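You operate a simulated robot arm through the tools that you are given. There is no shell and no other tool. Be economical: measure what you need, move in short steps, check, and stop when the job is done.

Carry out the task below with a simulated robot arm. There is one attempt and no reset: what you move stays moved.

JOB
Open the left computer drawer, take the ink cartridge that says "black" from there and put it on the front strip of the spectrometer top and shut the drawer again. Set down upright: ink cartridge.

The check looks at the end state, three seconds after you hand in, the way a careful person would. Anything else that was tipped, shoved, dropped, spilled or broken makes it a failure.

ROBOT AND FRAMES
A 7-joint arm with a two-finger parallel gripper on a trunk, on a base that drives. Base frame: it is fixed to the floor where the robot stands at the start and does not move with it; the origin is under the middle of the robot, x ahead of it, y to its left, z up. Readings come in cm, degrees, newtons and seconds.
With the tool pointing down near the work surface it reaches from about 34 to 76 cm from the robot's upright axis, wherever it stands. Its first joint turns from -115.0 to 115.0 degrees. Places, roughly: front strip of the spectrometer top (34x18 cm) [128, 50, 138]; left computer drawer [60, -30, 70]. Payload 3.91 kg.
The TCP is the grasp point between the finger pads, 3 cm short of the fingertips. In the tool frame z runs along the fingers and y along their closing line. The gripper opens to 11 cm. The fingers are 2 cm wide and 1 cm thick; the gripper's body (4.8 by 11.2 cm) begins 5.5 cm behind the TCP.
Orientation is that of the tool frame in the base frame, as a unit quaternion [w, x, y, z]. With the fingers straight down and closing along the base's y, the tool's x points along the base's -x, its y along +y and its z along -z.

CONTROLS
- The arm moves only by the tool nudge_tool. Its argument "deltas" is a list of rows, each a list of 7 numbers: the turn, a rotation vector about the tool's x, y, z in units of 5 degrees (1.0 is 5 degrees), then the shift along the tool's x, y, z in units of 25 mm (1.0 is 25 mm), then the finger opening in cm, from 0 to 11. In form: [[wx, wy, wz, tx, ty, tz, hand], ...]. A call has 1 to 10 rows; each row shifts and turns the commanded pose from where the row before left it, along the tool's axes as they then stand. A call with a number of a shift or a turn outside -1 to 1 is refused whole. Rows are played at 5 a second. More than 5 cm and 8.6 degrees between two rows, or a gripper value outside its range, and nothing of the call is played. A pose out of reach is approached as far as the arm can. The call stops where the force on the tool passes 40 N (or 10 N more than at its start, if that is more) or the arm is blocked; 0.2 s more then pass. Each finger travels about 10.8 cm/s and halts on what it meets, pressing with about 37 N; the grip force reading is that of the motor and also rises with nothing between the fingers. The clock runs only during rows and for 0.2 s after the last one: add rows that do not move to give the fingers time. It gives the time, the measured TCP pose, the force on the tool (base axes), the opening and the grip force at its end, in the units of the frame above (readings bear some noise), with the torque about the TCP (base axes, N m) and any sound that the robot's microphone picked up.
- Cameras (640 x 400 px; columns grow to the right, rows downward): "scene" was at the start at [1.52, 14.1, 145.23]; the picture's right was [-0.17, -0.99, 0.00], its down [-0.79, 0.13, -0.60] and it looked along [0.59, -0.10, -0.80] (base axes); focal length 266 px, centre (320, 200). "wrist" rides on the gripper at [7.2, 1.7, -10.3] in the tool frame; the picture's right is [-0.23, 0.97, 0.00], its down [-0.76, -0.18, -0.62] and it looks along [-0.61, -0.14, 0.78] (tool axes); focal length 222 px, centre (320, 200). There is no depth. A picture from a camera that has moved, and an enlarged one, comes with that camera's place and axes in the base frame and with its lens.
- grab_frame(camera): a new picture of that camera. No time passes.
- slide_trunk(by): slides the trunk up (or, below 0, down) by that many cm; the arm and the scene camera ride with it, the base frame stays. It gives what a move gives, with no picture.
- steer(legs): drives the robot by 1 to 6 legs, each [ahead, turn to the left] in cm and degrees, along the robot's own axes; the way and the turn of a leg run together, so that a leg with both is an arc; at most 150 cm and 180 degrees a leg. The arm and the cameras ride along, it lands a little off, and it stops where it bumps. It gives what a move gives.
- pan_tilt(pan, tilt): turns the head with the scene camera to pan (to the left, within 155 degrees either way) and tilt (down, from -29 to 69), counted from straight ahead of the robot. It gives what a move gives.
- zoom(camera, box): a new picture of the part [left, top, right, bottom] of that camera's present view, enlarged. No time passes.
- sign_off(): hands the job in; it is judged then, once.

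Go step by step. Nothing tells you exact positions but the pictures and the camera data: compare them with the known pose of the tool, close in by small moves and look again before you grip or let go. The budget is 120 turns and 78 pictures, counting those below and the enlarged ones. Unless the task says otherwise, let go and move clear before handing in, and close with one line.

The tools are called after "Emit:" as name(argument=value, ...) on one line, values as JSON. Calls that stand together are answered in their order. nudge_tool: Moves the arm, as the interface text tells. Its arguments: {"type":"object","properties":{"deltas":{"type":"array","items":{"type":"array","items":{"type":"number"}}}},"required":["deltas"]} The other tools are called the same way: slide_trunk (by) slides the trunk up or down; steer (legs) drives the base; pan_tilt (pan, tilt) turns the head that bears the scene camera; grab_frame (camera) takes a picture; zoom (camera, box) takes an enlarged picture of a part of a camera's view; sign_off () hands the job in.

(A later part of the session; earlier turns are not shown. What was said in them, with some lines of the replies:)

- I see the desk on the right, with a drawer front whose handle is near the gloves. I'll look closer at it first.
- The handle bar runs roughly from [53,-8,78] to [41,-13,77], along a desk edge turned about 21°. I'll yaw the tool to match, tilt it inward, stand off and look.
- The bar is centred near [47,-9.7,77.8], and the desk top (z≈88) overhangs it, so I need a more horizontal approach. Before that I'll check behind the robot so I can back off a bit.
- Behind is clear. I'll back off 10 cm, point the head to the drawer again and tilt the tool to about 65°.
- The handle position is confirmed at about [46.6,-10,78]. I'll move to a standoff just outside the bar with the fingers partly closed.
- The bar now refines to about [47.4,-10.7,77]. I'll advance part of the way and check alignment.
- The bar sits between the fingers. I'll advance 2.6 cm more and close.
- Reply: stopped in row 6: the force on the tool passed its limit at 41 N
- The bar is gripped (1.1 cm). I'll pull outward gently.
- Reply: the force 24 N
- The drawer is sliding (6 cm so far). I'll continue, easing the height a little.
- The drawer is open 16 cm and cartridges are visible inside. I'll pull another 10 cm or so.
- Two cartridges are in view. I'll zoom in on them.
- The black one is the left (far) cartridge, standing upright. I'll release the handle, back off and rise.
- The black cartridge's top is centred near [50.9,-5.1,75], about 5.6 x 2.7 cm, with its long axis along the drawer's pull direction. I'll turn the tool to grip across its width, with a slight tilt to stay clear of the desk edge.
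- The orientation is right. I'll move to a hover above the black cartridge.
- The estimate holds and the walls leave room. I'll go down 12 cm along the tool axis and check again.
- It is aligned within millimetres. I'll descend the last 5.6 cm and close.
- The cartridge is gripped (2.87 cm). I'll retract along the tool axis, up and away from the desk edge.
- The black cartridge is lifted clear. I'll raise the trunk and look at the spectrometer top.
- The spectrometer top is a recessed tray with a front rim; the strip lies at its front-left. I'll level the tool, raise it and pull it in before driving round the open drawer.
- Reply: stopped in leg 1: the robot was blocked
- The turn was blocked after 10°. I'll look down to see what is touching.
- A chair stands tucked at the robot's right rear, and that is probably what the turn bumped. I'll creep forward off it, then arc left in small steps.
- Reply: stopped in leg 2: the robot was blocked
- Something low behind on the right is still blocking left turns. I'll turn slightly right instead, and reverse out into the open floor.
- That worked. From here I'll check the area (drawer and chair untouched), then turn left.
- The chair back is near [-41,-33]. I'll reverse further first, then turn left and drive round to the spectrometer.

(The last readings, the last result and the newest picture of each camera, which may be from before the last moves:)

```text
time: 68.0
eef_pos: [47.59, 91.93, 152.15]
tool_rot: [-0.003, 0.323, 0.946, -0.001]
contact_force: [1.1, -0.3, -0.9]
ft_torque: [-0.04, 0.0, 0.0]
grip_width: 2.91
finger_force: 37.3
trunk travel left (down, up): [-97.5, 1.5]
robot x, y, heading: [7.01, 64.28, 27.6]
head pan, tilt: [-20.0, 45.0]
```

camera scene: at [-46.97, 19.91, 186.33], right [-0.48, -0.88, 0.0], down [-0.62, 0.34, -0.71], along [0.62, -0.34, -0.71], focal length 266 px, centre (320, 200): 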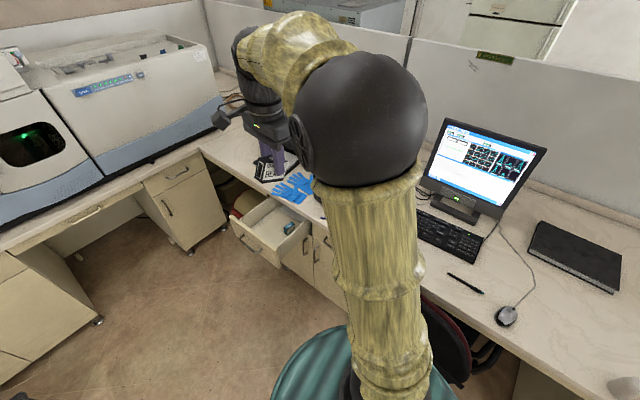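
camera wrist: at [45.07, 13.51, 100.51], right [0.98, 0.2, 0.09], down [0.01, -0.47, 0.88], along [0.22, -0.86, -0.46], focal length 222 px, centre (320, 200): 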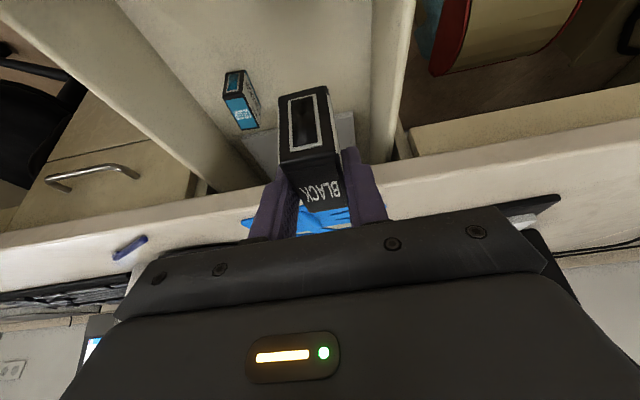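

Emit:
steer(legs=[[0, -33], [50, 0]])

Emit:
pan_tilt(pan=0, tilt=30)

Emit:
grab_frame(camera="scene")

Emit:
grab_frame(camera="wrist")

```text
time: 73.6
eef_pos: [106.31, 61.18, 152.11]
tool_rot: [-0.003, 0.573, 0.819, 0.0]
contact_force: [0.2, 0.0, -0.2]
ft_torque: [0.0, 0.03, -0.01]
grip_width: 2.91
finger_force: 36.9
trunk travel left (down, up): [-97.5, 1.5]
robot x, y, heading: [56.91, 59.37, -5.1]
head pan, tilt: [-20.0, 45.0]
```

```text
time: 74.4
eef_pos: [106.16, 61.26, 152.12]
tool_rot: [-0.003, 0.574, 0.819, 0.0]
contact_force: [-0.2, 0.3, 0.1]
ft_torque: [-0.02, -0.03, -0.02]
grip_width: 2.93
finger_force: 37.1
trunk travel left (down, up): [-97.5, 1.5]
robot x, y, heading: [56.97, 59.5, -5.1]
head pan, tilt: [0.0, 30.0]
```

```text
43 pictures are left
camera scene: at [61.6, 74.46, 188.6], right [-0.09, -1.0, 0.0], down [-0.5, 0.04, -0.87], along [0.86, -0.08, -0.5], focal length 266 px, centre (320, 200)
```

scene: 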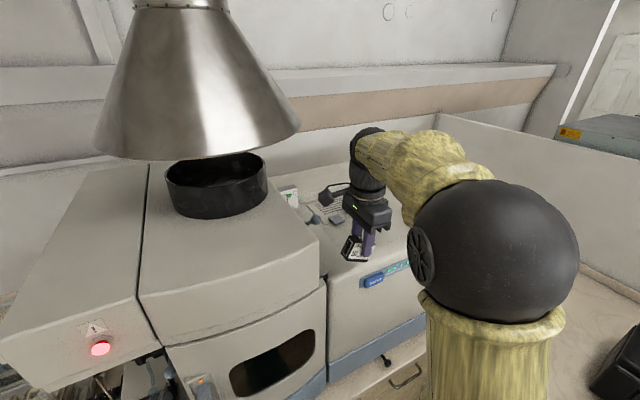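

```text
42 pictures are left
camera wrist: at [105.32, 68.54, 162.58], right [0.99, 0.12, 0.0], down [0.1, -0.78, 0.62], along [0.07, -0.61, -0.79], focal length 222 px, centre (320, 200)
```

wrist: 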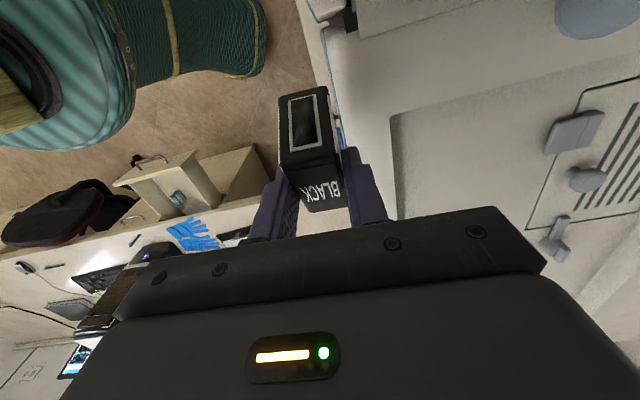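

The wrist view shows it well: the strip is the clear recessed floor between the front rim and the hatch, centred about [128,50]. I'll edge forward 7 cm and carry the cartridge over it.

Emit:
steer(legs=[[7, 0]])

Emit:
nudge_tool(deltas=[[0, 0, 0, -0.9, 0.64, 0, 1.5], [0, 0, 0, -0.9, 0.64, 0, 1.5], [0, 0, 0, -0.9, 0.64, 0, 1.5], [0, 0, 0, -0.9, 0.64, 0, 1.5], [0, 0, 0, -0.9, 0.64, 0, 1.5], [0, 0, 0, -0.9, 0.64, 0, 1.5], [0, 0, 0, 0, 0, 0, 1.5]])

Emit:
grab_frame(camera="wrist")

Emit:
grab_frame(camera="scene")

```text
time: 75.5
eef_pos: [113.34, 60.53, 152.16]
tool_rot: [-0.004, 0.573, 0.82, 0.001]
contact_force: [-0.2, -0.3, 0.3]
ft_torque: [0.01, 0.01, 0.02]
grip_width: 2.92
finger_force: 37.1
trunk travel left (down, up): [-97.5, 1.5]
robot x, y, heading: [63.88, 58.89, -4.8]
head pan, tilt: [0.0, 30.0]
```

```text
time: 77.1
eef_pos: [126.6, 51.4, 152.17]
tool_rot: [-0.003, 0.573, 0.82, 0.001]
contact_force: [-0.1, -0.8, -0.6]
ft_torque: [-0.02, -0.05, -0.04]
grip_width: 2.94
finger_force: 37.3
trunk travel left (down, up): [-97.5, 1.5]
robot x, y, heading: [63.92, 58.74, -4.7]
head pan, tilt: [0.0, 30.0]
```

```text
41 pictures are left
camera wrist: at [125.86, 58.75, 162.54], right [0.99, 0.12, 0.0], down [0.1, -0.78, 0.62], along [0.07, -0.62, -0.79], focal length 222 px, centre (320, 200)
```

wrist: 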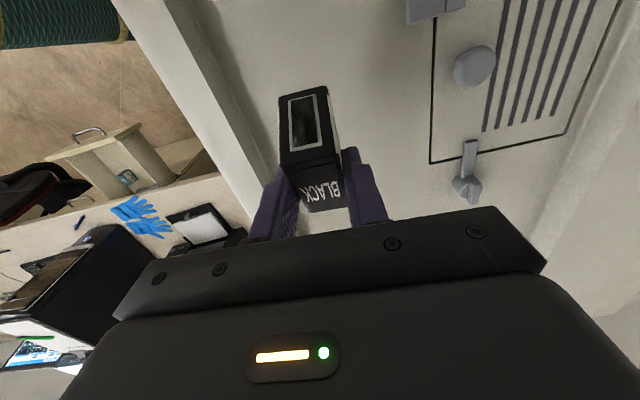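

```text
40 pictures are left
camera scene: at [68.45, 73.95, 188.6], right [-0.09, -1.0, 0.0], down [-0.5, 0.04, -0.87], along [0.86, -0.08, -0.5], focal length 266 px, centre (320, 200)
```

scene: 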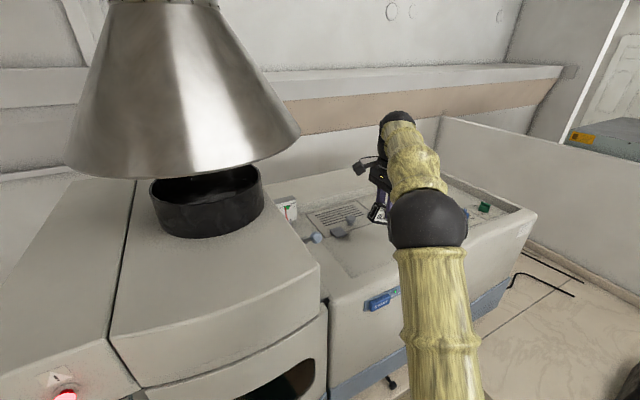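

Over the strip. The cartridge was gripped with a 25° tilt, so it is upright only with that tilt restored. I'll yaw so the hand leans toward the robot (away from the hood), then tilt back.

Emit:
nudge_tool(deltas=[[0, 0, -1, 0, 0, 0, 1.5], [0, 0, -1, 0, 0, 0, 1.5], [0, 0, -1, 0, 0, 0, 1.5], [0, 0, -1, 0, 0, 0, 1.5], [0, 0, -1, 0, 0, 0, 1.5], [0, 0, -1, 0, 0, 0, 1.5], [0, 0, -1, 0, 0, 0, 1.5], [0, 0, -1, 0, 0, 0, 1.5], [0, 0, -1, 0, 0, 0, 1.5], [0, 0, -1, 0, 0, 0, 1.5]])

Emit:
nudge_tool(deltas=[[0, -1, 0, 0, 0, 0, 1.5], [0, -1, 0, 0, 0, 0, 1.5], [0, -1, 0, 0, 0, 0, 1.5], [0, -1, 0, 0, 0, 0, 1.5], [0, -1, 0, 0, 0, 0, 1.5], [0, 0, 0, 0, 0, 0, 1.5]])

Emit:
grab_frame(camera="wrist")

Emit:
zoom(camera="scene", box=[280, 90, 540, 280])

```text
time: 79.3
eef_pos: [126.81, 51.14, 152.15]
tool_rot: [-0.003, 0.172, 0.985, 0.002]
contact_force: [-0.5, -0.2, -0.8]
ft_torque: [-0.02, -0.01, 0.02]
grip_width: 2.91
finger_force: 37.5
trunk travel left (down, up): [-97.5, 1.5]
robot x, y, heading: [63.83, 58.88, -4.9]
head pan, tilt: [0.0, 30.0]
```

```text
time: 80.7
eef_pos: [126.9, 51.28, 151.97]
tool_rot: [0.211, 0.168, 0.962, -0.035]
contact_force: [0.5, -0.1, -0.2]
ft_torque: [0.0, 0.0, 0.01]
grip_width: 2.92
finger_force: 37.1
trunk travel left (down, up): [-97.5, 1.5]
robot x, y, heading: [63.94, 58.93, -5.0]
head pan, tilt: [0.0, 30.0]
```

```text
39 pictures are left
camera wrist: at [117.21, 56.52, 158.46], right [0.53, 0.85, 0.1], down [0.34, -0.32, 0.88], along [0.78, -0.43, -0.46], focal length 222 px, centre (320, 200)
```

wrist: 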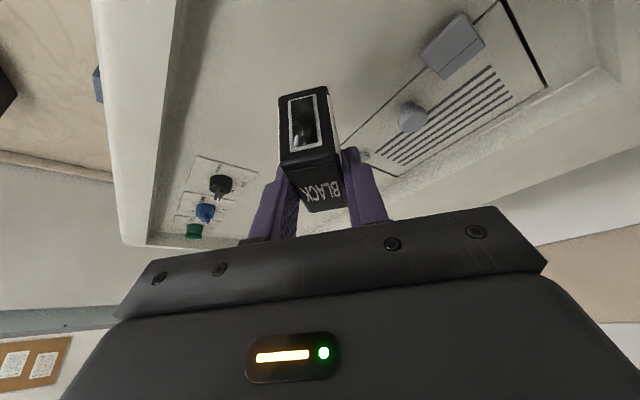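

```text
2.11 times, centred on (410, 185) of scene
camera zoom: at [68.68, 73.84, 188.6], right [-0.09, -1.0, 0.0], down [-0.5, 0.04, -0.87], along [0.86, -0.08, -0.5], focal length 559 px, centre (130, 232)
```

zoom: 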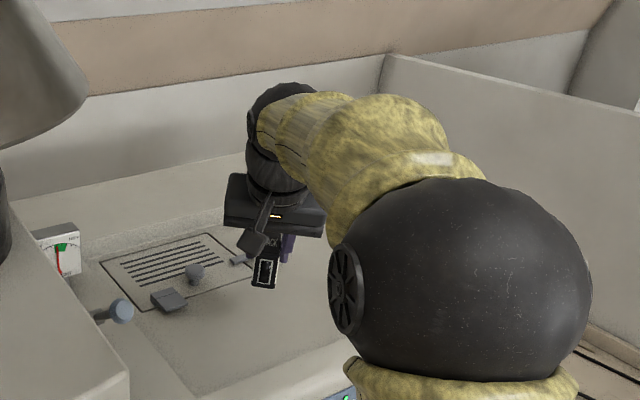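

Upright again and clear of the hood. I'll descend 7.5 cm and look.

Emit:
nudge_tool(deltas=[[0, 0, 0, 0.314, 0, 0.68, 1.5], [0, 0, 0, 0.314, 0, 0.68, 1.5], [0, 0, 0, 0.314, 0, 0.68, 1.5], [0, 0, 0, 0.314, 0, 0.68, 1.5], [0, 0, 0, 0, 0, 0, 1.5]])

Emit:
grab_frame(camera="wrist")

Emit:
zoom(camera="scene", box=[340, 170, 440, 240])

```text
time: 81.9
eef_pos: [126.89, 51.24, 144.65]
tool_rot: [0.211, 0.17, 0.962, -0.036]
contact_force: [-0.4, -0.6, -0.9]
ft_torque: [-0.01, 0.01, 0.01]
grip_width: 2.9
finger_force: 37.3
trunk travel left (down, up): [-97.5, 1.5]
robot x, y, heading: [64.04, 58.46, -5.0]
head pan, tilt: [0.0, 30.0]
```

```text
37 pictures are left
camera wrist: at [117.15, 56.5, 151.09], right [0.53, 0.84, 0.1], down [0.34, -0.32, 0.88], along [0.78, -0.43, -0.46], focal length 222 px, centre (320, 200)
```

wrist: 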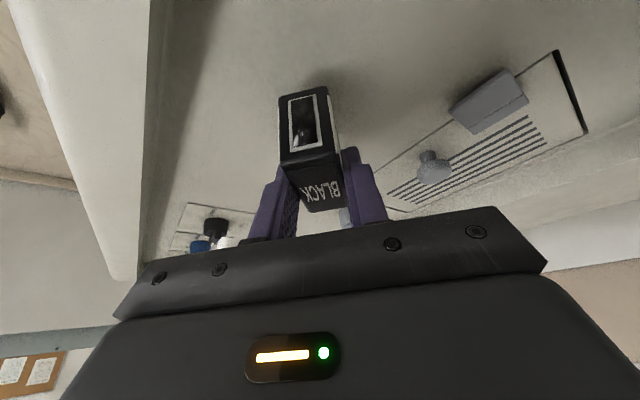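

```text
5.71 times, centred on (390, 205) of scene
camera zoom: at [68.57, 73.87, 188.6], right [-0.09, -1.0, 0.0], down [-0.5, 0.04, -0.87], along [0.86, -0.08, -0.5], focal length 1518 px, centre (-80, 171)
```

zoom: 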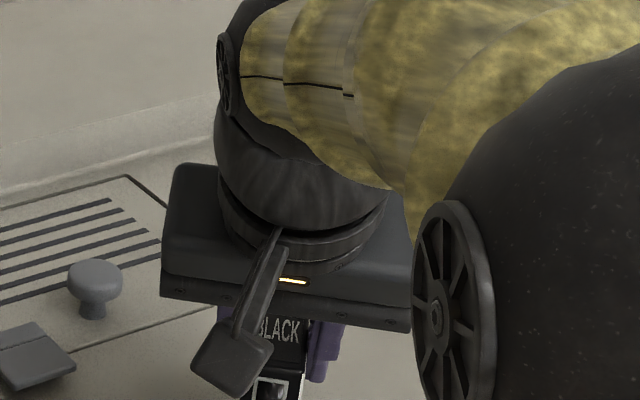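

Emit:
nudge_tool(deltas=[[0, 0, 0, 0.067, 0, 0.145, 1.5], [0, 0, 0, 0.067, 0, 0.145, 1.5], [0, 0, 0, 0.067, 0, 0.145, 1.5], [0, 0, 0, 0.067, 0, 0.145, 1.5], [0, 0, 0, 0, 0, 0, 1.5]])

Emit:
nudge_tool(deltas=[[0, 0, 0, 0.05, 0, 0.11, 1.5], [0, 0, 0, 0, 0, 0, 1.5]])

Emit:
nudge_tool(deltas=[[0, 0, 0, 0.05, 0, 0.11, 1.5], [0, 0, 0, 0, 0, 0, 1.5]])

Emit:
grab_frame(camera="wrist")

```text
time: 83.1
eef_pos: [126.9, 51.22, 142.86]
tool_rot: [0.211, 0.169, 0.962, -0.036]
contact_force: [0.3, 0.7, -0.5]
ft_torque: [0.02, 0.0, -0.03]
grip_width: 2.92
finger_force: 36.4
trunk travel left (down, up): [-97.5, 1.5]
robot x, y, heading: [64.34, 58.5, -4.7]
head pan, tilt: [0.0, 30.0]
```

```text
time: 83.7
eef_pos: [126.87, 51.25, 142.71]
tool_rot: [0.211, 0.169, 0.962, -0.035]
contact_force: [-0.3, -0.1, 0.2]
ft_torque: [-0.03, -0.01, -0.03]
grip_width: 2.89
finger_force: 36.9
trunk travel left (down, up): [-97.5, 1.5]
robot x, y, heading: [63.57, 58.78, -4.9]
head pan, tilt: [0.0, 30.0]
```

```text
time: 84.3
eef_pos: [126.88, 51.23, 142.43]
tool_rot: [0.211, 0.17, 0.962, -0.036]
contact_force: [0.6, 1.0, -0.7]
ft_torque: [-0.03, -0.02, 0.0]
grip_width: 2.92
finger_force: 37.1
trunk travel left (down, up): [-97.5, 1.5]
robot x, y, heading: [63.52, 58.98, -4.9]
head pan, tilt: [0.0, 30.0]
```

```text
35 pictures are left
camera wrist: at [117.2, 56.54, 148.79], right [0.53, 0.84, 0.1], down [0.34, -0.32, 0.88], along [0.78, -0.43, -0.46], focal length 222 px, centre (320, 200)
```

wrist: 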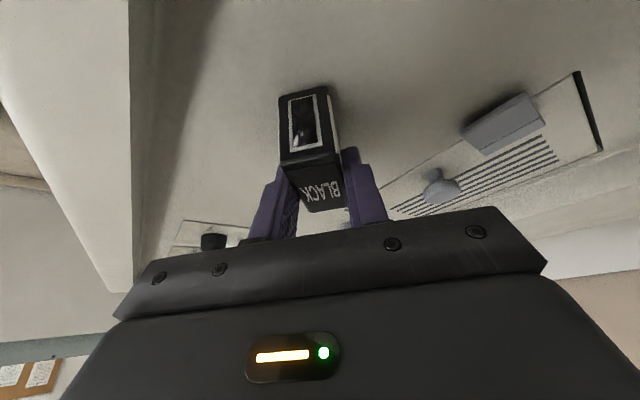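

Emit:
nudge_tool(deltas=[[0, 0, 0, 0.05, 0, 0.11, 1.5], [0, 0, 0, 0, 0, 0, 1.5]])

Emit:
nudge_tool(deltas=[[0, 0, 0, 0.05, 0, 0.11, 1.5], [0, 0, 0, 0, 0, 0, 1.5]])

```text
time: 84.9
eef_pos: [126.96, 51.38, 142.03]
tool_rot: [0.21, 0.17, 0.962, -0.035]
contact_force: [-0.2, 0.6, 0.3]
ft_torque: [-0.01, 0.04, 0.03]
grip_width: 2.9
finger_force: 37.1
trunk travel left (down, up): [-97.5, 1.5]
robot x, y, heading: [63.84, 59.19, -4.9]
head pan, tilt: [0.0, 30.0]
```

```text
time: 85.5
eef_pos: [126.81, 51.34, 142.06]
tool_rot: [0.213, 0.17, 0.962, -0.035]
contact_force: [2.6, 0.1, 20.2]
ft_torque: [0.12, 0.39, -0.04]
grip_width: 2.93
finger_force: 37.1
trunk travel left (down, up): [-97.5, 1.5]
robot x, y, heading: [64.22, 58.9, -5.1]
head pan, tilt: [0.0, 30.0]
```

Contact at TCP z≈142.05, which puts the floor at about 138. I'll ease off a millimetre or so and open the fingers.

Emit:
nudge_tool(deltas=[[0, 0, 0, -0.03, 0, -0.065, 1.5], [0, 0, 0, 0, 0, 0, 1.5]])

Emit:
nudge_tool(deltas=[[0, 0, 0, 0, 0, 0, 3.2], [0, 0, 0, 0, 0, 0, 4], [0, 0, 0, 0, 0, 0, 5.5], [0, 0, 0, 0, 0, 0, 5.5]])

Emit:
grab_frame(camera="wrist")

```text
time: 86.1
eef_pos: [126.77, 51.35, 142.06]
tool_rot: [0.211, 0.17, 0.962, -0.036]
contact_force: [2.8, 0.4, 14.6]
ft_torque: [-0.01, -0.02, -0.03]
grip_width: 2.92
finger_force: 36.9
trunk travel left (down, up): [-97.5, 1.5]
robot x, y, heading: [63.91, 58.65, -4.8]
head pan, tilt: [0.0, 30.0]
```

```text
time: 87.1
eef_pos: [126.85, 51.23, 142.1]
tool_rot: [0.212, 0.17, 0.962, -0.035]
contact_force: [0.1, -0.7, -0.6]
ft_torque: [0.0, -0.03, 0.01]
grip_width: 5.49
finger_force: 0.0
trunk travel left (down, up): [-97.5, 1.5]
robot x, y, heading: [63.77, 58.72, -4.9]
head pan, tilt: [0.0, 30.0]
```

```text
34 pictures are left
camera wrist: at [117.21, 56.54, 148.43], right [0.53, 0.84, 0.1], down [0.34, -0.32, 0.88], along [0.78, -0.43, -0.46], focal length 222 px, centre (320, 200)
```

wrist: 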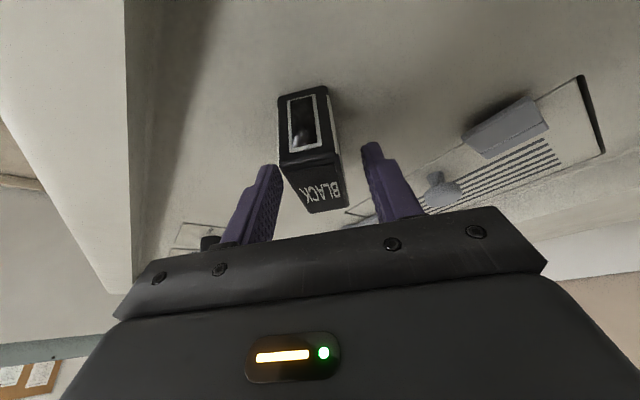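

It stands freely. I'll retract along the tool axis.

Emit:
nudge_tool(deltas=[[0, 0, 0, 0, 0, -0.5, 5.5], [0, 0, 0, 0, 0, -0.8, 5.5], [0, 0, 0, 0, 0, -1, 5.5], [0, 0, 0, 0, 0, -1, 5.5], [0, 0, 0, 0, 0, -1, 5.5], [0, 0, 0, 0, 0, -1, 5.5], [0, 0, 0, 0, 0, -1, 5.5]])

Emit:
grab_frame(camera="wrist")

```text
time: 88.7
eef_pos: [120.53, 53.5, 156.43]
tool_rot: [0.21, 0.17, 0.962, -0.036]
contact_force: [-0.8, -0.3, 0.1]
ft_torque: [-0.02, 0.0, 0.04]
grip_width: 5.49
finger_force: 0.0
trunk travel left (down, up): [-97.5, 1.5]
robot x, y, heading: [63.73, 58.57, -4.8]
head pan, tilt: [0.0, 30.0]
```

```text
33 pictures are left
camera wrist: at [110.84, 58.73, 162.83], right [0.53, 0.84, 0.1], down [0.34, -0.32, 0.88], along [0.78, -0.43, -0.46], focal length 222 px, centre (320, 200)
```

wrist: 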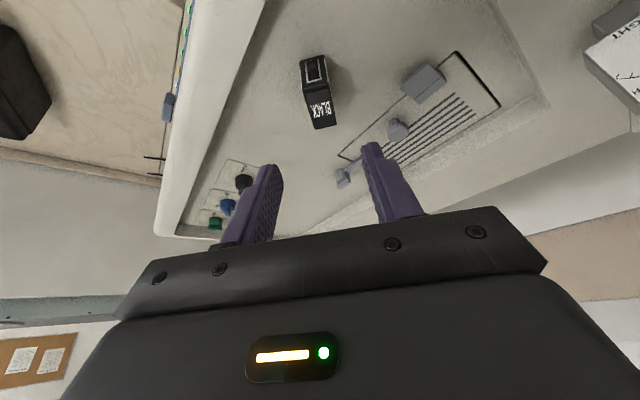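

The cartridge stands upright on the strip, clear of everything. Now I'll go back to shut the drawer: reverse, then turn to face it.

Emit:
steer(legs=[[-47.5, 0], [0, -62]])

Emit:
pan_tilt(pan=0, tilt=50)

Emit:
grab_frame(camera="scene")

```text
time: 95.9
eef_pos: [37.77, 10.53, 156.36]
tool_rot: [0.162, 0.641, 0.737, -0.14]
contact_force: [-0.4, -0.3, 0.1]
ft_torque: [-0.05, -0.01, 0.01]
grip_width: 5.47
finger_force: 0.2
trunk travel left (down, up): [-97.5, 1.5]
robot x, y, heading: [16.26, 63.0, -67.0]
head pan, tilt: [0.0, 30.0]
```

```text
time: 96.7
eef_pos: [37.8, 10.48, 156.31]
tool_rot: [0.161, 0.642, 0.737, -0.139]
contact_force: [-0.2, -0.1, 0.9]
ft_torque: [-0.02, 0.03, 0.03]
grip_width: 5.5
finger_force: 0.0
trunk travel left (down, up): [-97.5, 1.5]
robot x, y, heading: [16.24, 63.05, -67.2]
head pan, tilt: [0.0, 50.0]
```

```text
32 pictures are left
camera scene: at [31.2, 67.44, 185.65], right [-0.92, -0.39, 0.0], down [-0.3, 0.71, -0.64], along [0.25, -0.59, -0.77], focal length 266 px, centre (320, 200)
```

scene: 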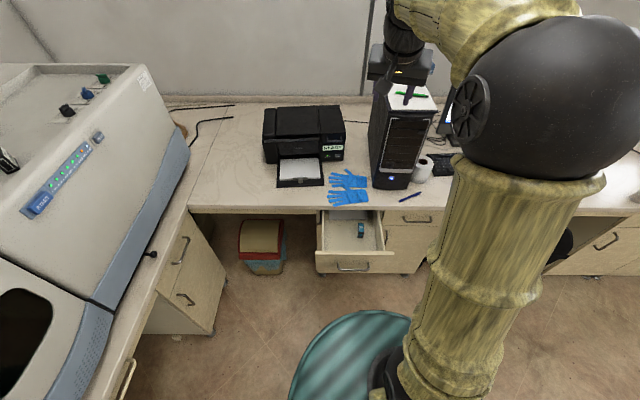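

The drawer is straight ahead. I'll turn the tool back to the handle-gripping orientation, then lower the trunk.

Emit:
nudge_tool(deltas=[[0, 0, -1, 0, 0, 0, 5.5], [0, 0, -1, 0, 0, 0, 5.5], [0, 0, -1, 0, 0, 0, 5.5], [0, 0, -1, 0, 0, 0, 5.5], [0, 0, -1, 0, 0, 0, 5.5], [0, 0, -1, 0, 0, 0, 5.5], [0, 0, -1, 0, 0, 0, 5.5], [0, 0, -1, 0, 0, 0, 5.5], [0, 0, -1, 0, 0, 0, 5.5]])

Emit:
nudge_tool(deltas=[[0, 0, -1, 0, 0, 0, 5.5], [0, 0, -1, 0, 0, 0, 5.5], [0, 0, -1, 0, 0, 0, 5.5], [0, 0, -1, 0, 0, 0, 5.5], [0, 0, -1, 0, 0, 0, 5.5], [0, 0, -1, 0, 0, 0, 5.5], [0, 0, -1, 0, 0, 0, 5.5], [0, 0, -1, 0, 0, 0, 5.5], [0, 0, -1, 0, 0, 0, 5.5]])

Emit:
nudge_tool(deltas=[[1, 0, 0, 0, 0, -0.8, 5.5], [1, 0, 0, 0, 0, -0.8, 5.5], [1, 0, 0, 0, 0, -0.8, 5.5], [1, 0, 0, 0, 0, -0.8, 5.5], [1, 0, 0, 0, 0, -0.8, 5.5], [1, 0, 0, 0, 0, -0.8, 5.5], [1, 0, 0, 0, 0, -0.8, 5.5], [1, 0, 0, 0, 0, -0.8, 5.5], [0, 0, 0, 0, 0, 0, 5.5]])

Emit:
slide_trunk(by=-45)

Emit:
grab_frame(camera="wrist")

```text
time: 98.7
eef_pos: [37.96, 10.45, 156.32]
tool_rot: [0.096, 0.31, 0.926, -0.191]
contact_force: [-0.8, -0.7, -0.3]
ft_torque: [-0.01, -0.02, 0.02]
grip_width: 5.51
finger_force: 0.2
trunk travel left (down, up): [-97.5, 1.5]
robot x, y, heading: [16.29, 62.84, -67.1]
head pan, tilt: [0.0, 50.0]
```

```text
time: 100.7
eef_pos: [37.92, 10.46, 156.44]
tool_rot: [0.015, -0.068, 0.974, -0.214]
contact_force: [0.1, 0.1, -0.2]
ft_torque: [0.02, 0.0, 0.0]
grip_width: 5.48
finger_force: 0.0
trunk travel left (down, up): [-97.5, 1.5]
robot x, y, heading: [16.42, 62.84, -67.1]
head pan, tilt: [0.0, 50.0]
```

```text
time: 102.7
eef_pos: [36.51, 20.82, 167.9]
tool_rot: [0.039, -0.058, 0.843, -0.534]
contact_force: [0.6, 0.6, -0.4]
ft_torque: [0.02, -0.02, -0.03]
grip_width: 5.51
finger_force: 0.1
trunk travel left (down, up): [-97.5, 1.5]
robot x, y, heading: [16.13, 63.43, -66.8]
head pan, tilt: [0.0, 50.0]
```

```text
refused: -45 is not a number from -40 to 40
```

```text
31 pictures are left
camera wrist: at [27.88, 29.74, 170.86], right [0.17, 0.44, -0.88], down [0.69, 0.59, 0.43], along [0.71, -0.68, -0.21], focal length 222 px, centre (320, 200)
```

wrist: 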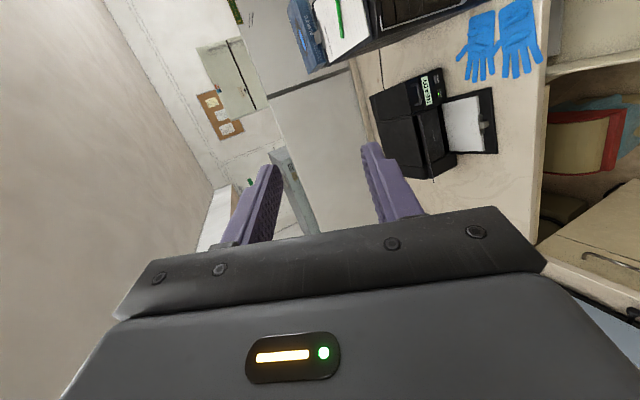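

Emit:
nudge_tool(deltas=[[0, -0.78, -0.393, 0, 0, 0, 5.5], [0, -0.78, -0.393, 0, 0, 0, 5.5], [0, -0.78, -0.393, 0, 0, 0, 5.5], [0, 0, 0, 0, 0, 0, 5.5]])

Emit:
slide_trunk(by=-40)

Emit:
slide_trunk(by=-10)

Emit:
grab_frame(camera="wrist")

Emit:
grab_frame(camera="scene")

```text
time: 103.7
eef_pos: [36.92, 20.07, 168.01]
tool_rot: [0.097, -0.157, 0.83, -0.526]
contact_force: [0.7, 1.2, -1.0]
ft_torque: [0.01, 0.03, -0.04]
grip_width: 5.49
finger_force: 0.1
out of reach, approached as far as the arm can: row 2
trunk travel left (down, up): [-97.5, 1.5]
robot x, y, heading: [16.46, 62.59, -67.2]
head pan, tilt: [0.0, 50.0]
```

```text
time: 107.5
eef_pos: [36.77, 20.18, 127.92]
tool_rot: [0.096, -0.156, 0.83, -0.527]
contact_force: [-0.7, -0.1, 0.1]
ft_torque: [0.0, -0.02, -0.04]
grip_width: 5.48
finger_force: 0.1
trunk travel left (down, up): [-57.5, 41.5]
robot x, y, heading: [16.76, 63.14, -67.1]
head pan, tilt: [0.0, 50.0]
```

```text
time: 108.9
eef_pos: [37.11, 19.89, 117.33]
tool_rot: [0.095, -0.157, 0.834, -0.521]
contact_force: [-0.6, 0.1, 1.0]
ft_torque: [-0.01, -0.01, -0.01]
grip_width: 5.49
finger_force: 0.0
trunk travel left (down, up): [-47.5, 51.5]
robot x, y, heading: [16.09, 62.62, -67.1]
head pan, tilt: [0.0, 50.0]
```

```text
30 pictures are left
camera wrist: at [26.67, 26.66, 120.53], right [0.05, 0.48, -0.88], down [0.54, 0.72, 0.43], along [0.84, -0.5, -0.22], focal length 222 px, centre (320, 200)
```

wrist: 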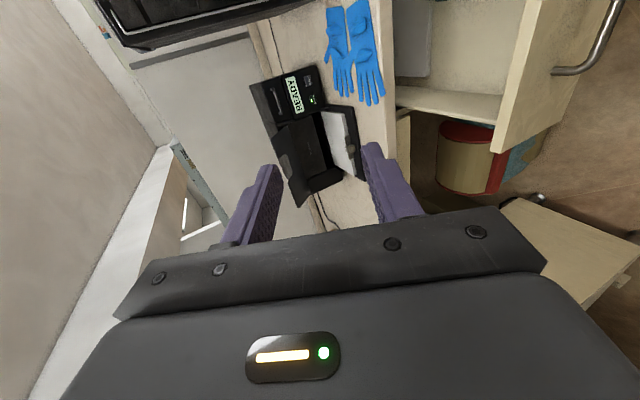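

```text
29 pictures are left
camera scene: at [31.19, 67.45, 135.62], right [-0.92, -0.39, 0.0], down [-0.3, 0.71, -0.64], along [0.25, -0.59, -0.77], focal length 266 px, centre (320, 200)
```

scene: 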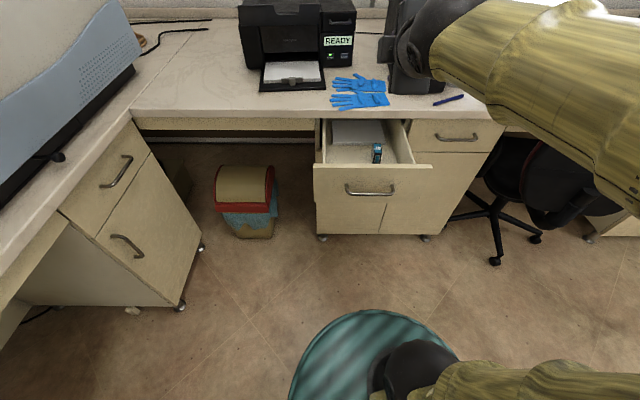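

The drawer and the colour cartridge are undisturbed. I'll bring the hand down to a standoff in front of the handle.

Emit:
nudge_tool(deltas=[[0, 0, 0, 0.2, 0, -0.6, 5.5], [0, 0, 0, 0.2, 0.9, 0.3, 5.5], [0, 0, 0, 0.2, 0.9, 0.3, 5.5], [0, 0, 0, 0.16, 0.9, 0.3, 5.5], [0, 0, 0, 0, 0.9, 0.35, 5.5], [0, 0, 0, 0, 0.9, 0.35, 5.5], [0, 0, 0, 0, 0.9, 0.35, 5.5], [0, 0, 0, 0, 0.9, 0.35, 5.5]])

Emit:
grab_frame(camera="wrist")

```text
time: 110.7
eef_pos: [34.54, 20.64, 101.93]
tool_rot: [0.097, -0.155, 0.83, -0.526]
contact_force: [-0.3, 0.3, 0.0]
ft_torque: [0.02, 0.0, -0.01]
grip_width: 5.52
finger_force: 0.0
out of reach, approached as far as the arm can: row 1, 2
trunk travel left (down, up): [-47.5, 51.5]
robot x, y, heading: [16.18, 63.23, -67.0]
head pan, tilt: [0.0, 50.0]
```

```text
28 pictures are left
camera wrist: at [24.15, 27.36, 104.85], right [0.06, 0.47, -0.88], down [0.54, 0.73, 0.42], along [0.84, -0.5, -0.21], focal length 222 px, centre (320, 200)
```

wrist: 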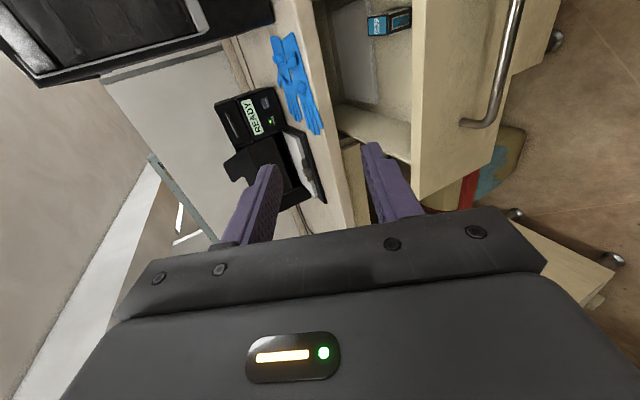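

Emit:
nudge_tool(deltas=[[0, 0, 0, 0, 0.87, 0.2, 5.5], [0, 0, 0, 0, 0.87, 0.3, 5.5], [0, 0, 0, 0, 0.87, 0.35, 5.5], [0, 0, 0, 0, 0.87, 0.35, 5.5], [0, 0, 0, 0, 0.87, 0.35, 5.5], [0, 0, 0, 0, 0.87, 0.35, 5.5], [0, 0, 0, 0, 0.87, 0.35, 5.5], [0, 0, 0, -0.05, 0.87, 0.37, 5.5], [0, 0, 0, -0.05, 0.87, 0.38, 5.5]])

Emit:
grab_frame(camera="wrist")

```text
time: 112.7
eef_pos: [37.36, 15.2, 84.99]
tool_rot: [0.096, -0.155, 0.831, -0.526]
contact_force: [0.1, 0.5, 0.3]
ft_torque: [-0.01, -0.01, 0.0]
grip_width: 5.5
finger_force: 0.0
out of reach, approached as far as the arm can: row 2, 3, 4, 5, 6, 7, 8, 9
trunk travel left (down, up): [-47.5, 51.5]
robot x, y, heading: [16.36, 63.27, -67.1]
head pan, tilt: [0.0, 50.0]
```

```text
27 pictures are left
camera wrist: at [27.01, 21.96, 87.94], right [0.06, 0.47, -0.88], down [0.54, 0.73, 0.42], along [0.84, -0.5, -0.21], focal length 222 px, centre (320, 200)
```

wrist: 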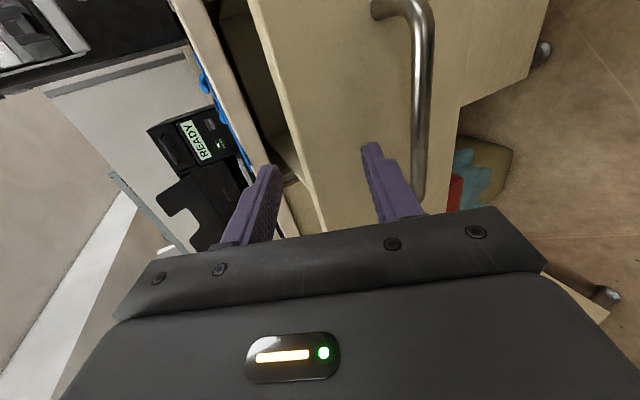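

The arm is too folded here. I'll back the robot off 11 cm, which also clears the hand from the drawer.

Emit:
steer(legs=[[-11, 0]])

Emit:
grab_frame(camera="wrist")

```text
time: 114.0
eef_pos: [33.12, 25.41, 85.05]
tool_rot: [0.097, -0.156, 0.831, -0.525]
contact_force: [0.0, 0.9, -0.3]
ft_torque: [0.02, 0.02, -0.02]
grip_width: 5.51
finger_force: 0.1
trunk travel left (down, up): [-47.5, 51.5]
robot x, y, heading: [12.22, 73.6, -67.1]
head pan, tilt: [0.0, 50.0]
```

```text
26 pictures are left
camera wrist: at [22.73, 32.19, 87.97], right [0.06, 0.47, -0.88], down [0.54, 0.73, 0.43], along [0.84, -0.5, -0.21], focal length 222 px, centre (320, 200)
```

wrist: 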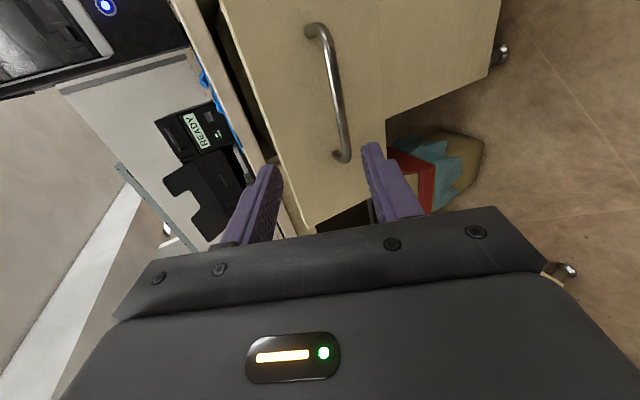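

Emit:
nudge_tool(deltas=[[0, 0, 0, 0, 0.24, 0.85, 5.5], [0, 0, 0, 0, 0.24, 0.85, 5.5], [0, 0, 0, 0, 0.24, 0.85, 5.5], [0, 0, 0, 0, 0.24, 0.85, 5.5], [0, 0, 0, 0, 0, 0, 5.5]])

Emit:
grab_frame(camera="wrist")

```text
time: 115.2
eef_pos: [35.52, 19.13, 79.27]
tool_rot: [0.096, -0.157, 0.831, -0.526]
contact_force: [0.6, 0.4, -0.8]
ft_torque: [-0.02, 0.01, 0.01]
grip_width: 5.5
finger_force: 0.0
trunk travel left (down, up): [-47.5, 51.5]
robot x, y, heading: [12.1, 73.17, -67.1]
head pan, tilt: [0.0, 50.0]
```

```text
25 pictures are left
camera wrist: at [25.1, 25.91, 82.23], right [0.06, 0.47, -0.88], down [0.54, 0.73, 0.43], along [0.84, -0.5, -0.21], focal length 222 px, centre (320, 200)
```

wrist: 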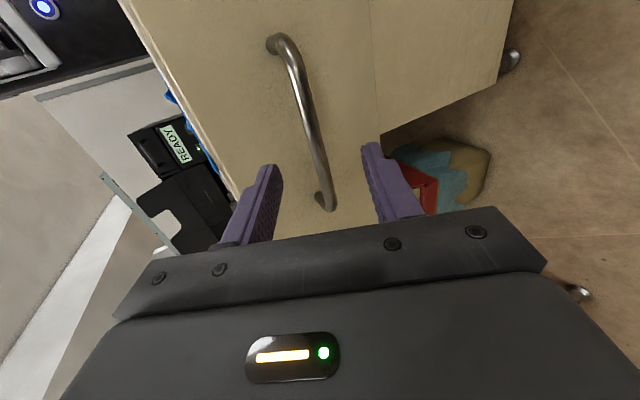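

Emit:
nudge_tool(deltas=[[0, 0, 0, 0, 0, 0.6, 5.5], [0, 0, 0, 0, 0, 0.6, 5.5], [0, 0, 0, 0, 0, 0.55, 5.5], [0, 0, 0, 0, 0, 0, 3], [0, 0, 0, 0, 0, 0, 0.5], [0, 0, 0, 0, 0, 0, 0.5], [0, 0, 0, 0, 0, 0, 0.5]])

```text
time: 116.8
eef_pos: [36.86, 15.42, 77.51]
tool_rot: [0.097, -0.155, 0.829, -0.528]
contact_force: [-1.2, -2.1, 18.4]
ft_torque: [-0.33, 0.29, 0.05]
grip_width: 1.12
finger_force: 45.3
trunk travel left (down, up): [-47.5, 51.5]
robot x, y, heading: [11.87, 73.26, -66.8]
head pan, tilt: [0.0, 50.0]
```

The handle is gripped again. I'll push the drawer inward.

Emit:
nudge_tool(deltas=[[0, 0, 0, 0, -0.42, 0.69, 0.5], [0, 0, 0, -0.02, -0.34, 0.725, 0.5], [0, 0, 0, -0.02, -0.34, 0.725, 0.5], [0, 0, 0, -0.02, -0.34, 0.725, 0.5], [0, 0, 0, -0.02, -0.34, 0.725, 0.5], [0, 0, 0, -0.02, -0.34, 0.725, 0.5]])

```text
time: 118.2
eef_pos: [41.57, 4.4, 77.64]
tool_rot: [0.096, -0.155, 0.831, -0.526]
contact_force: [-4.6, -2.1, 9.9]
ft_torque: [-0.21, -0.07, 0.76]
grip_width: 1.15
finger_force: 44.6
trunk travel left (down, up): [-47.5, 51.5]
robot x, y, heading: [11.92, 73.26, -67.1]
head pan, tilt: [0.0, 50.0]
```

Emit:
nudge_tool(deltas=[[0, 0, 0, -0.02, -0.35, 0.72, 0.5], [0, 0, 0, -0.02, -0.34, 0.725, 0.5], [0, 0, 0, -0.02, -0.34, 0.725, 0.5], [0, 0, 0, -0.02, -0.34, 0.725, 0.5], [0, 0, 0, -0.02, -0.34, 0.725, 0.5]])

```text
time: 119.4
eef_pos: [45.26, -4.9, 77.56]
tool_rot: [0.097, -0.156, 0.83, -0.526]
contact_force: [-1.3, -1.8, 8.1]
ft_torque: [-0.39, 0.42, -0.42]
grip_width: 1.13
finger_force: 45.2
trunk travel left (down, up): [-47.5, 51.5]
robot x, y, heading: [11.91, 73.38, -67.2]
head pan, tilt: [0.0, 50.0]
```

Emit:
nudge_tool(deltas=[[0, 0, 0, -0.02, -0.34, 0.725, 0.5], [0, 0, 0, -0.02, -0.34, 0.725, 0.5], [0, 0, 0, 0, -0.12, 0.25, 0.5], [0, 0, 0, 0, -0.06, 0.12, 0.5]])

Emit:
grab_frame(camera="wrist")

Emit:
grab_frame(camera="scene")

```text
time: 120.2
eef_pos: [46.93, -8.67, 77.69]
tool_rot: [0.094, -0.157, 0.831, -0.525]
contact_force: [-11.9, 29.7, 12.0]
ft_torque: [-0.07, 0.4, -0.25]
grip_width: 1.15
finger_force: 44.6
trunk travel left (down, up): [-47.5, 51.5]
robot x, y, heading: [11.7, 73.28, -66.9]
head pan, tilt: [0.0, 50.0]
stopped in row 4: the force on the tool passed its limit at 41 N (the readings are from after the stop); the commanded pose is now the measured one
```

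```text
24 pictures are left
camera wrist: at [36.45, -1.87, 80.57], right [0.06, 0.47, -0.88], down [0.54, 0.73, 0.43], along [0.84, -0.5, -0.21], focal length 222 px, centre (320, 200)
```

wrist: 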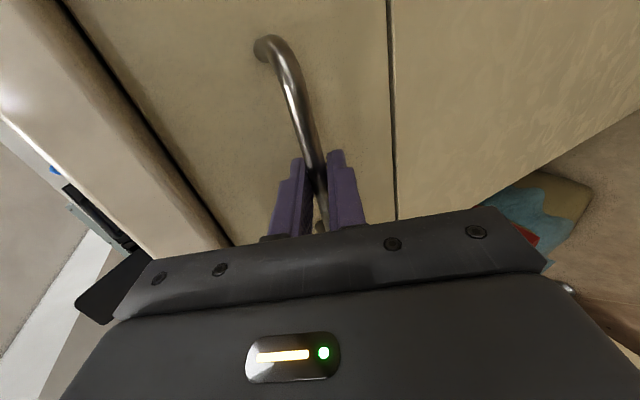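

```text
23 pictures are left
camera scene: at [26.64, 78.23, 135.66], right [-0.92, -0.39, 0.0], down [-0.3, 0.7, -0.65], along [0.25, -0.59, -0.76], focal length 266 px, centre (320, 200)
```

scene: 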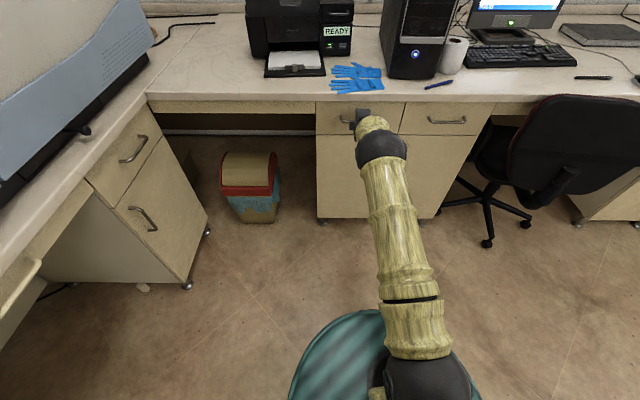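

The drawer is shut flush, matching the original view. I'll release, back off and verify.

Emit:
nudge_tool(deltas=[[0, 0, 0, 0, 0, 0, 3], [0, 0, 0, 0, 0, 0, 5.5], [0, 0, 0, 0, 0, 0, 5.5], [0, 0, 0, 0, 0, -0.7, 5.5], [0, 0, 0, 0, 0, -1, 5.5], [0, 0, 0, 0, 0, -1, 5.5], [0, 0, 0, 0, 0, -1, 5.5], [0, 0, 0, 0, 0, -1, 5.5]])

Emit:
grab_frame(camera="wrist")

Emit:
pan_tilt(pan=45, tilt=15)

Emit:
slide_trunk(by=40)

Emit:
grab_frame(camera="scene")

```text
time: 122.0
eef_pos: [43.07, 1.01, 82.0]
tool_rot: [0.095, -0.156, 0.833, -0.522]
contact_force: [0.6, -0.1, -0.5]
ft_torque: [-0.01, -0.01, 0.0]
grip_width: 5.49
finger_force: 0.0
trunk travel left (down, up): [-47.5, 51.5]
robot x, y, heading: [11.75, 73.2, -66.8]
head pan, tilt: [0.0, 50.0]
```

```text
22 pictures are left
camera wrist: at [32.81, 7.75, 85.15], right [0.05, 0.48, -0.88], down [0.54, 0.73, 0.43], along [0.84, -0.5, -0.22], focal length 222 px, centre (320, 200)
```

wrist: 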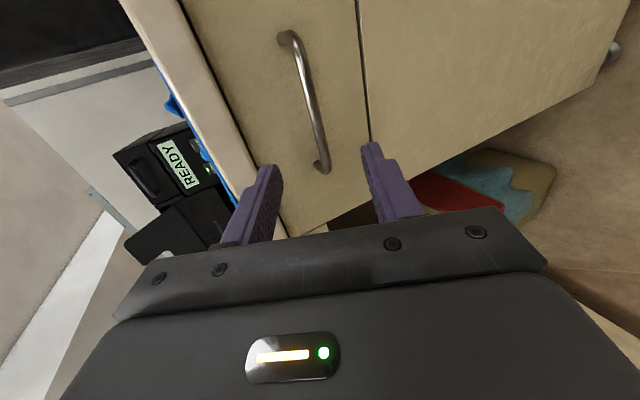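

```text
time: 123.1
eef_pos: [43.15, 1.05, 82.0]
tool_rot: [0.095, -0.158, 0.833, -0.522]
contact_force: [0.1, 0.3, 0.4]
ft_torque: [0.02, -0.05, 0.03]
grip_width: 5.5
finger_force: 0.0
trunk travel left (down, up): [-47.5, 51.5]
robot x, y, heading: [11.65, 73.49, -67.0]
head pan, tilt: [45.0, 15.0]
```

```text
time: 127.0
eef_pos: [43.27, 0.95, 122.1]
tool_rot: [0.095, -0.156, 0.833, -0.522]
contact_force: [-0.1, 0.0, 0.3]
ft_torque: [0.01, 0.03, -0.01]
grip_width: 5.48
finger_force: 0.0
trunk travel left (down, up): [-87.5, 11.5]
robot x, y, heading: [11.77, 73.22, -66.9]
head pan, tilt: [45.0, 15.0]
```

```text
21 pictures are left
camera scene: at [32.51, 81.29, 181.02], right [-0.38, -0.93, 0.0], down [-0.24, 0.1, -0.97], along [0.9, -0.36, -0.26], focal length 266 px, centre (320, 200)
```

scene: 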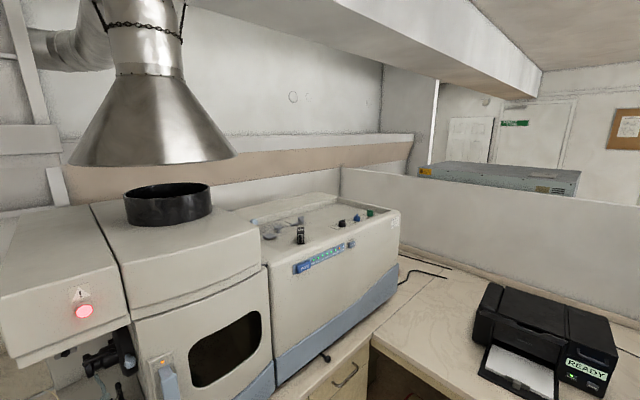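

Emit:
zoom(camera="scene", box=[250, 195, 400, 280])

Emit:
pan_tilt(pan=0, tilt=50)

Emit:
grab_frame(camera="scene")

```text
4.27 times, centred on (325, 238) of scene
camera zoom: at [32.51, 81.29, 181.02], right [-0.38, -0.93, 0.0], down [-0.24, 0.1, -0.97], along [0.9, -0.36, -0.26], focal length 1133 px, centre (299, 40)
```

zoom: 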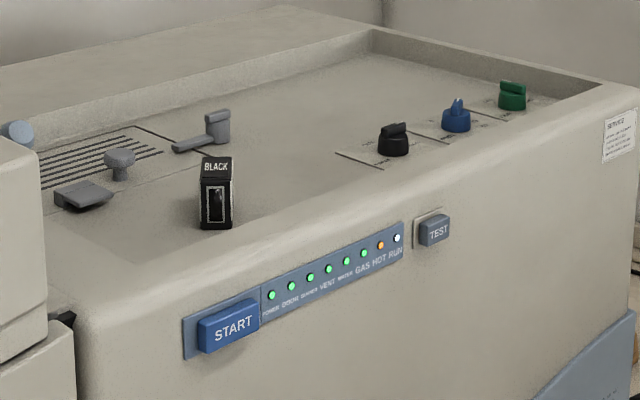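

```text
time: 128.1
eef_pos: [43.17, 1.03, 122.09]
tool_rot: [0.095, -0.156, 0.833, -0.522]
contact_force: [0.7, -0.4, -0.7]
ft_torque: [-0.04, -0.02, -0.05]
grip_width: 5.49
finger_force: 0.1
trunk travel left (down, up): [-87.5, 11.5]
robot x, y, heading: [12.07, 73.07, -67.0]
head pan, tilt: [0.0, 50.0]
```

```text
19 pictures are left
camera scene: at [26.87, 77.71, 175.65], right [-0.92, -0.39, 0.0], down [-0.3, 0.7, -0.64], along [0.25, -0.59, -0.77], focal length 266 px, centre (320, 200)
```

scene: 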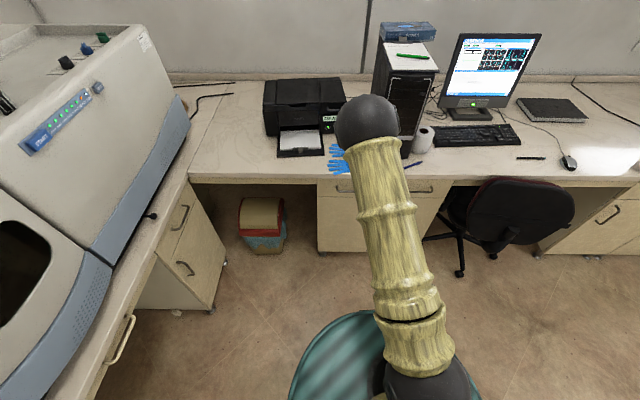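

The "black" cartridge stands upright on the front strip. The drawer is shut, the arm is clear, and nothing else looks disturbed, so I'm handing in.

Emit:
sign_off()

```text
The job is handed in.
```

The "black" ink cartridge is standing upright on the front strip of the spectrometer top, and the left computer drawer is shut again; I bumped something beside the desk chair twice while turning, but saw nothing displaced in the final pictures.
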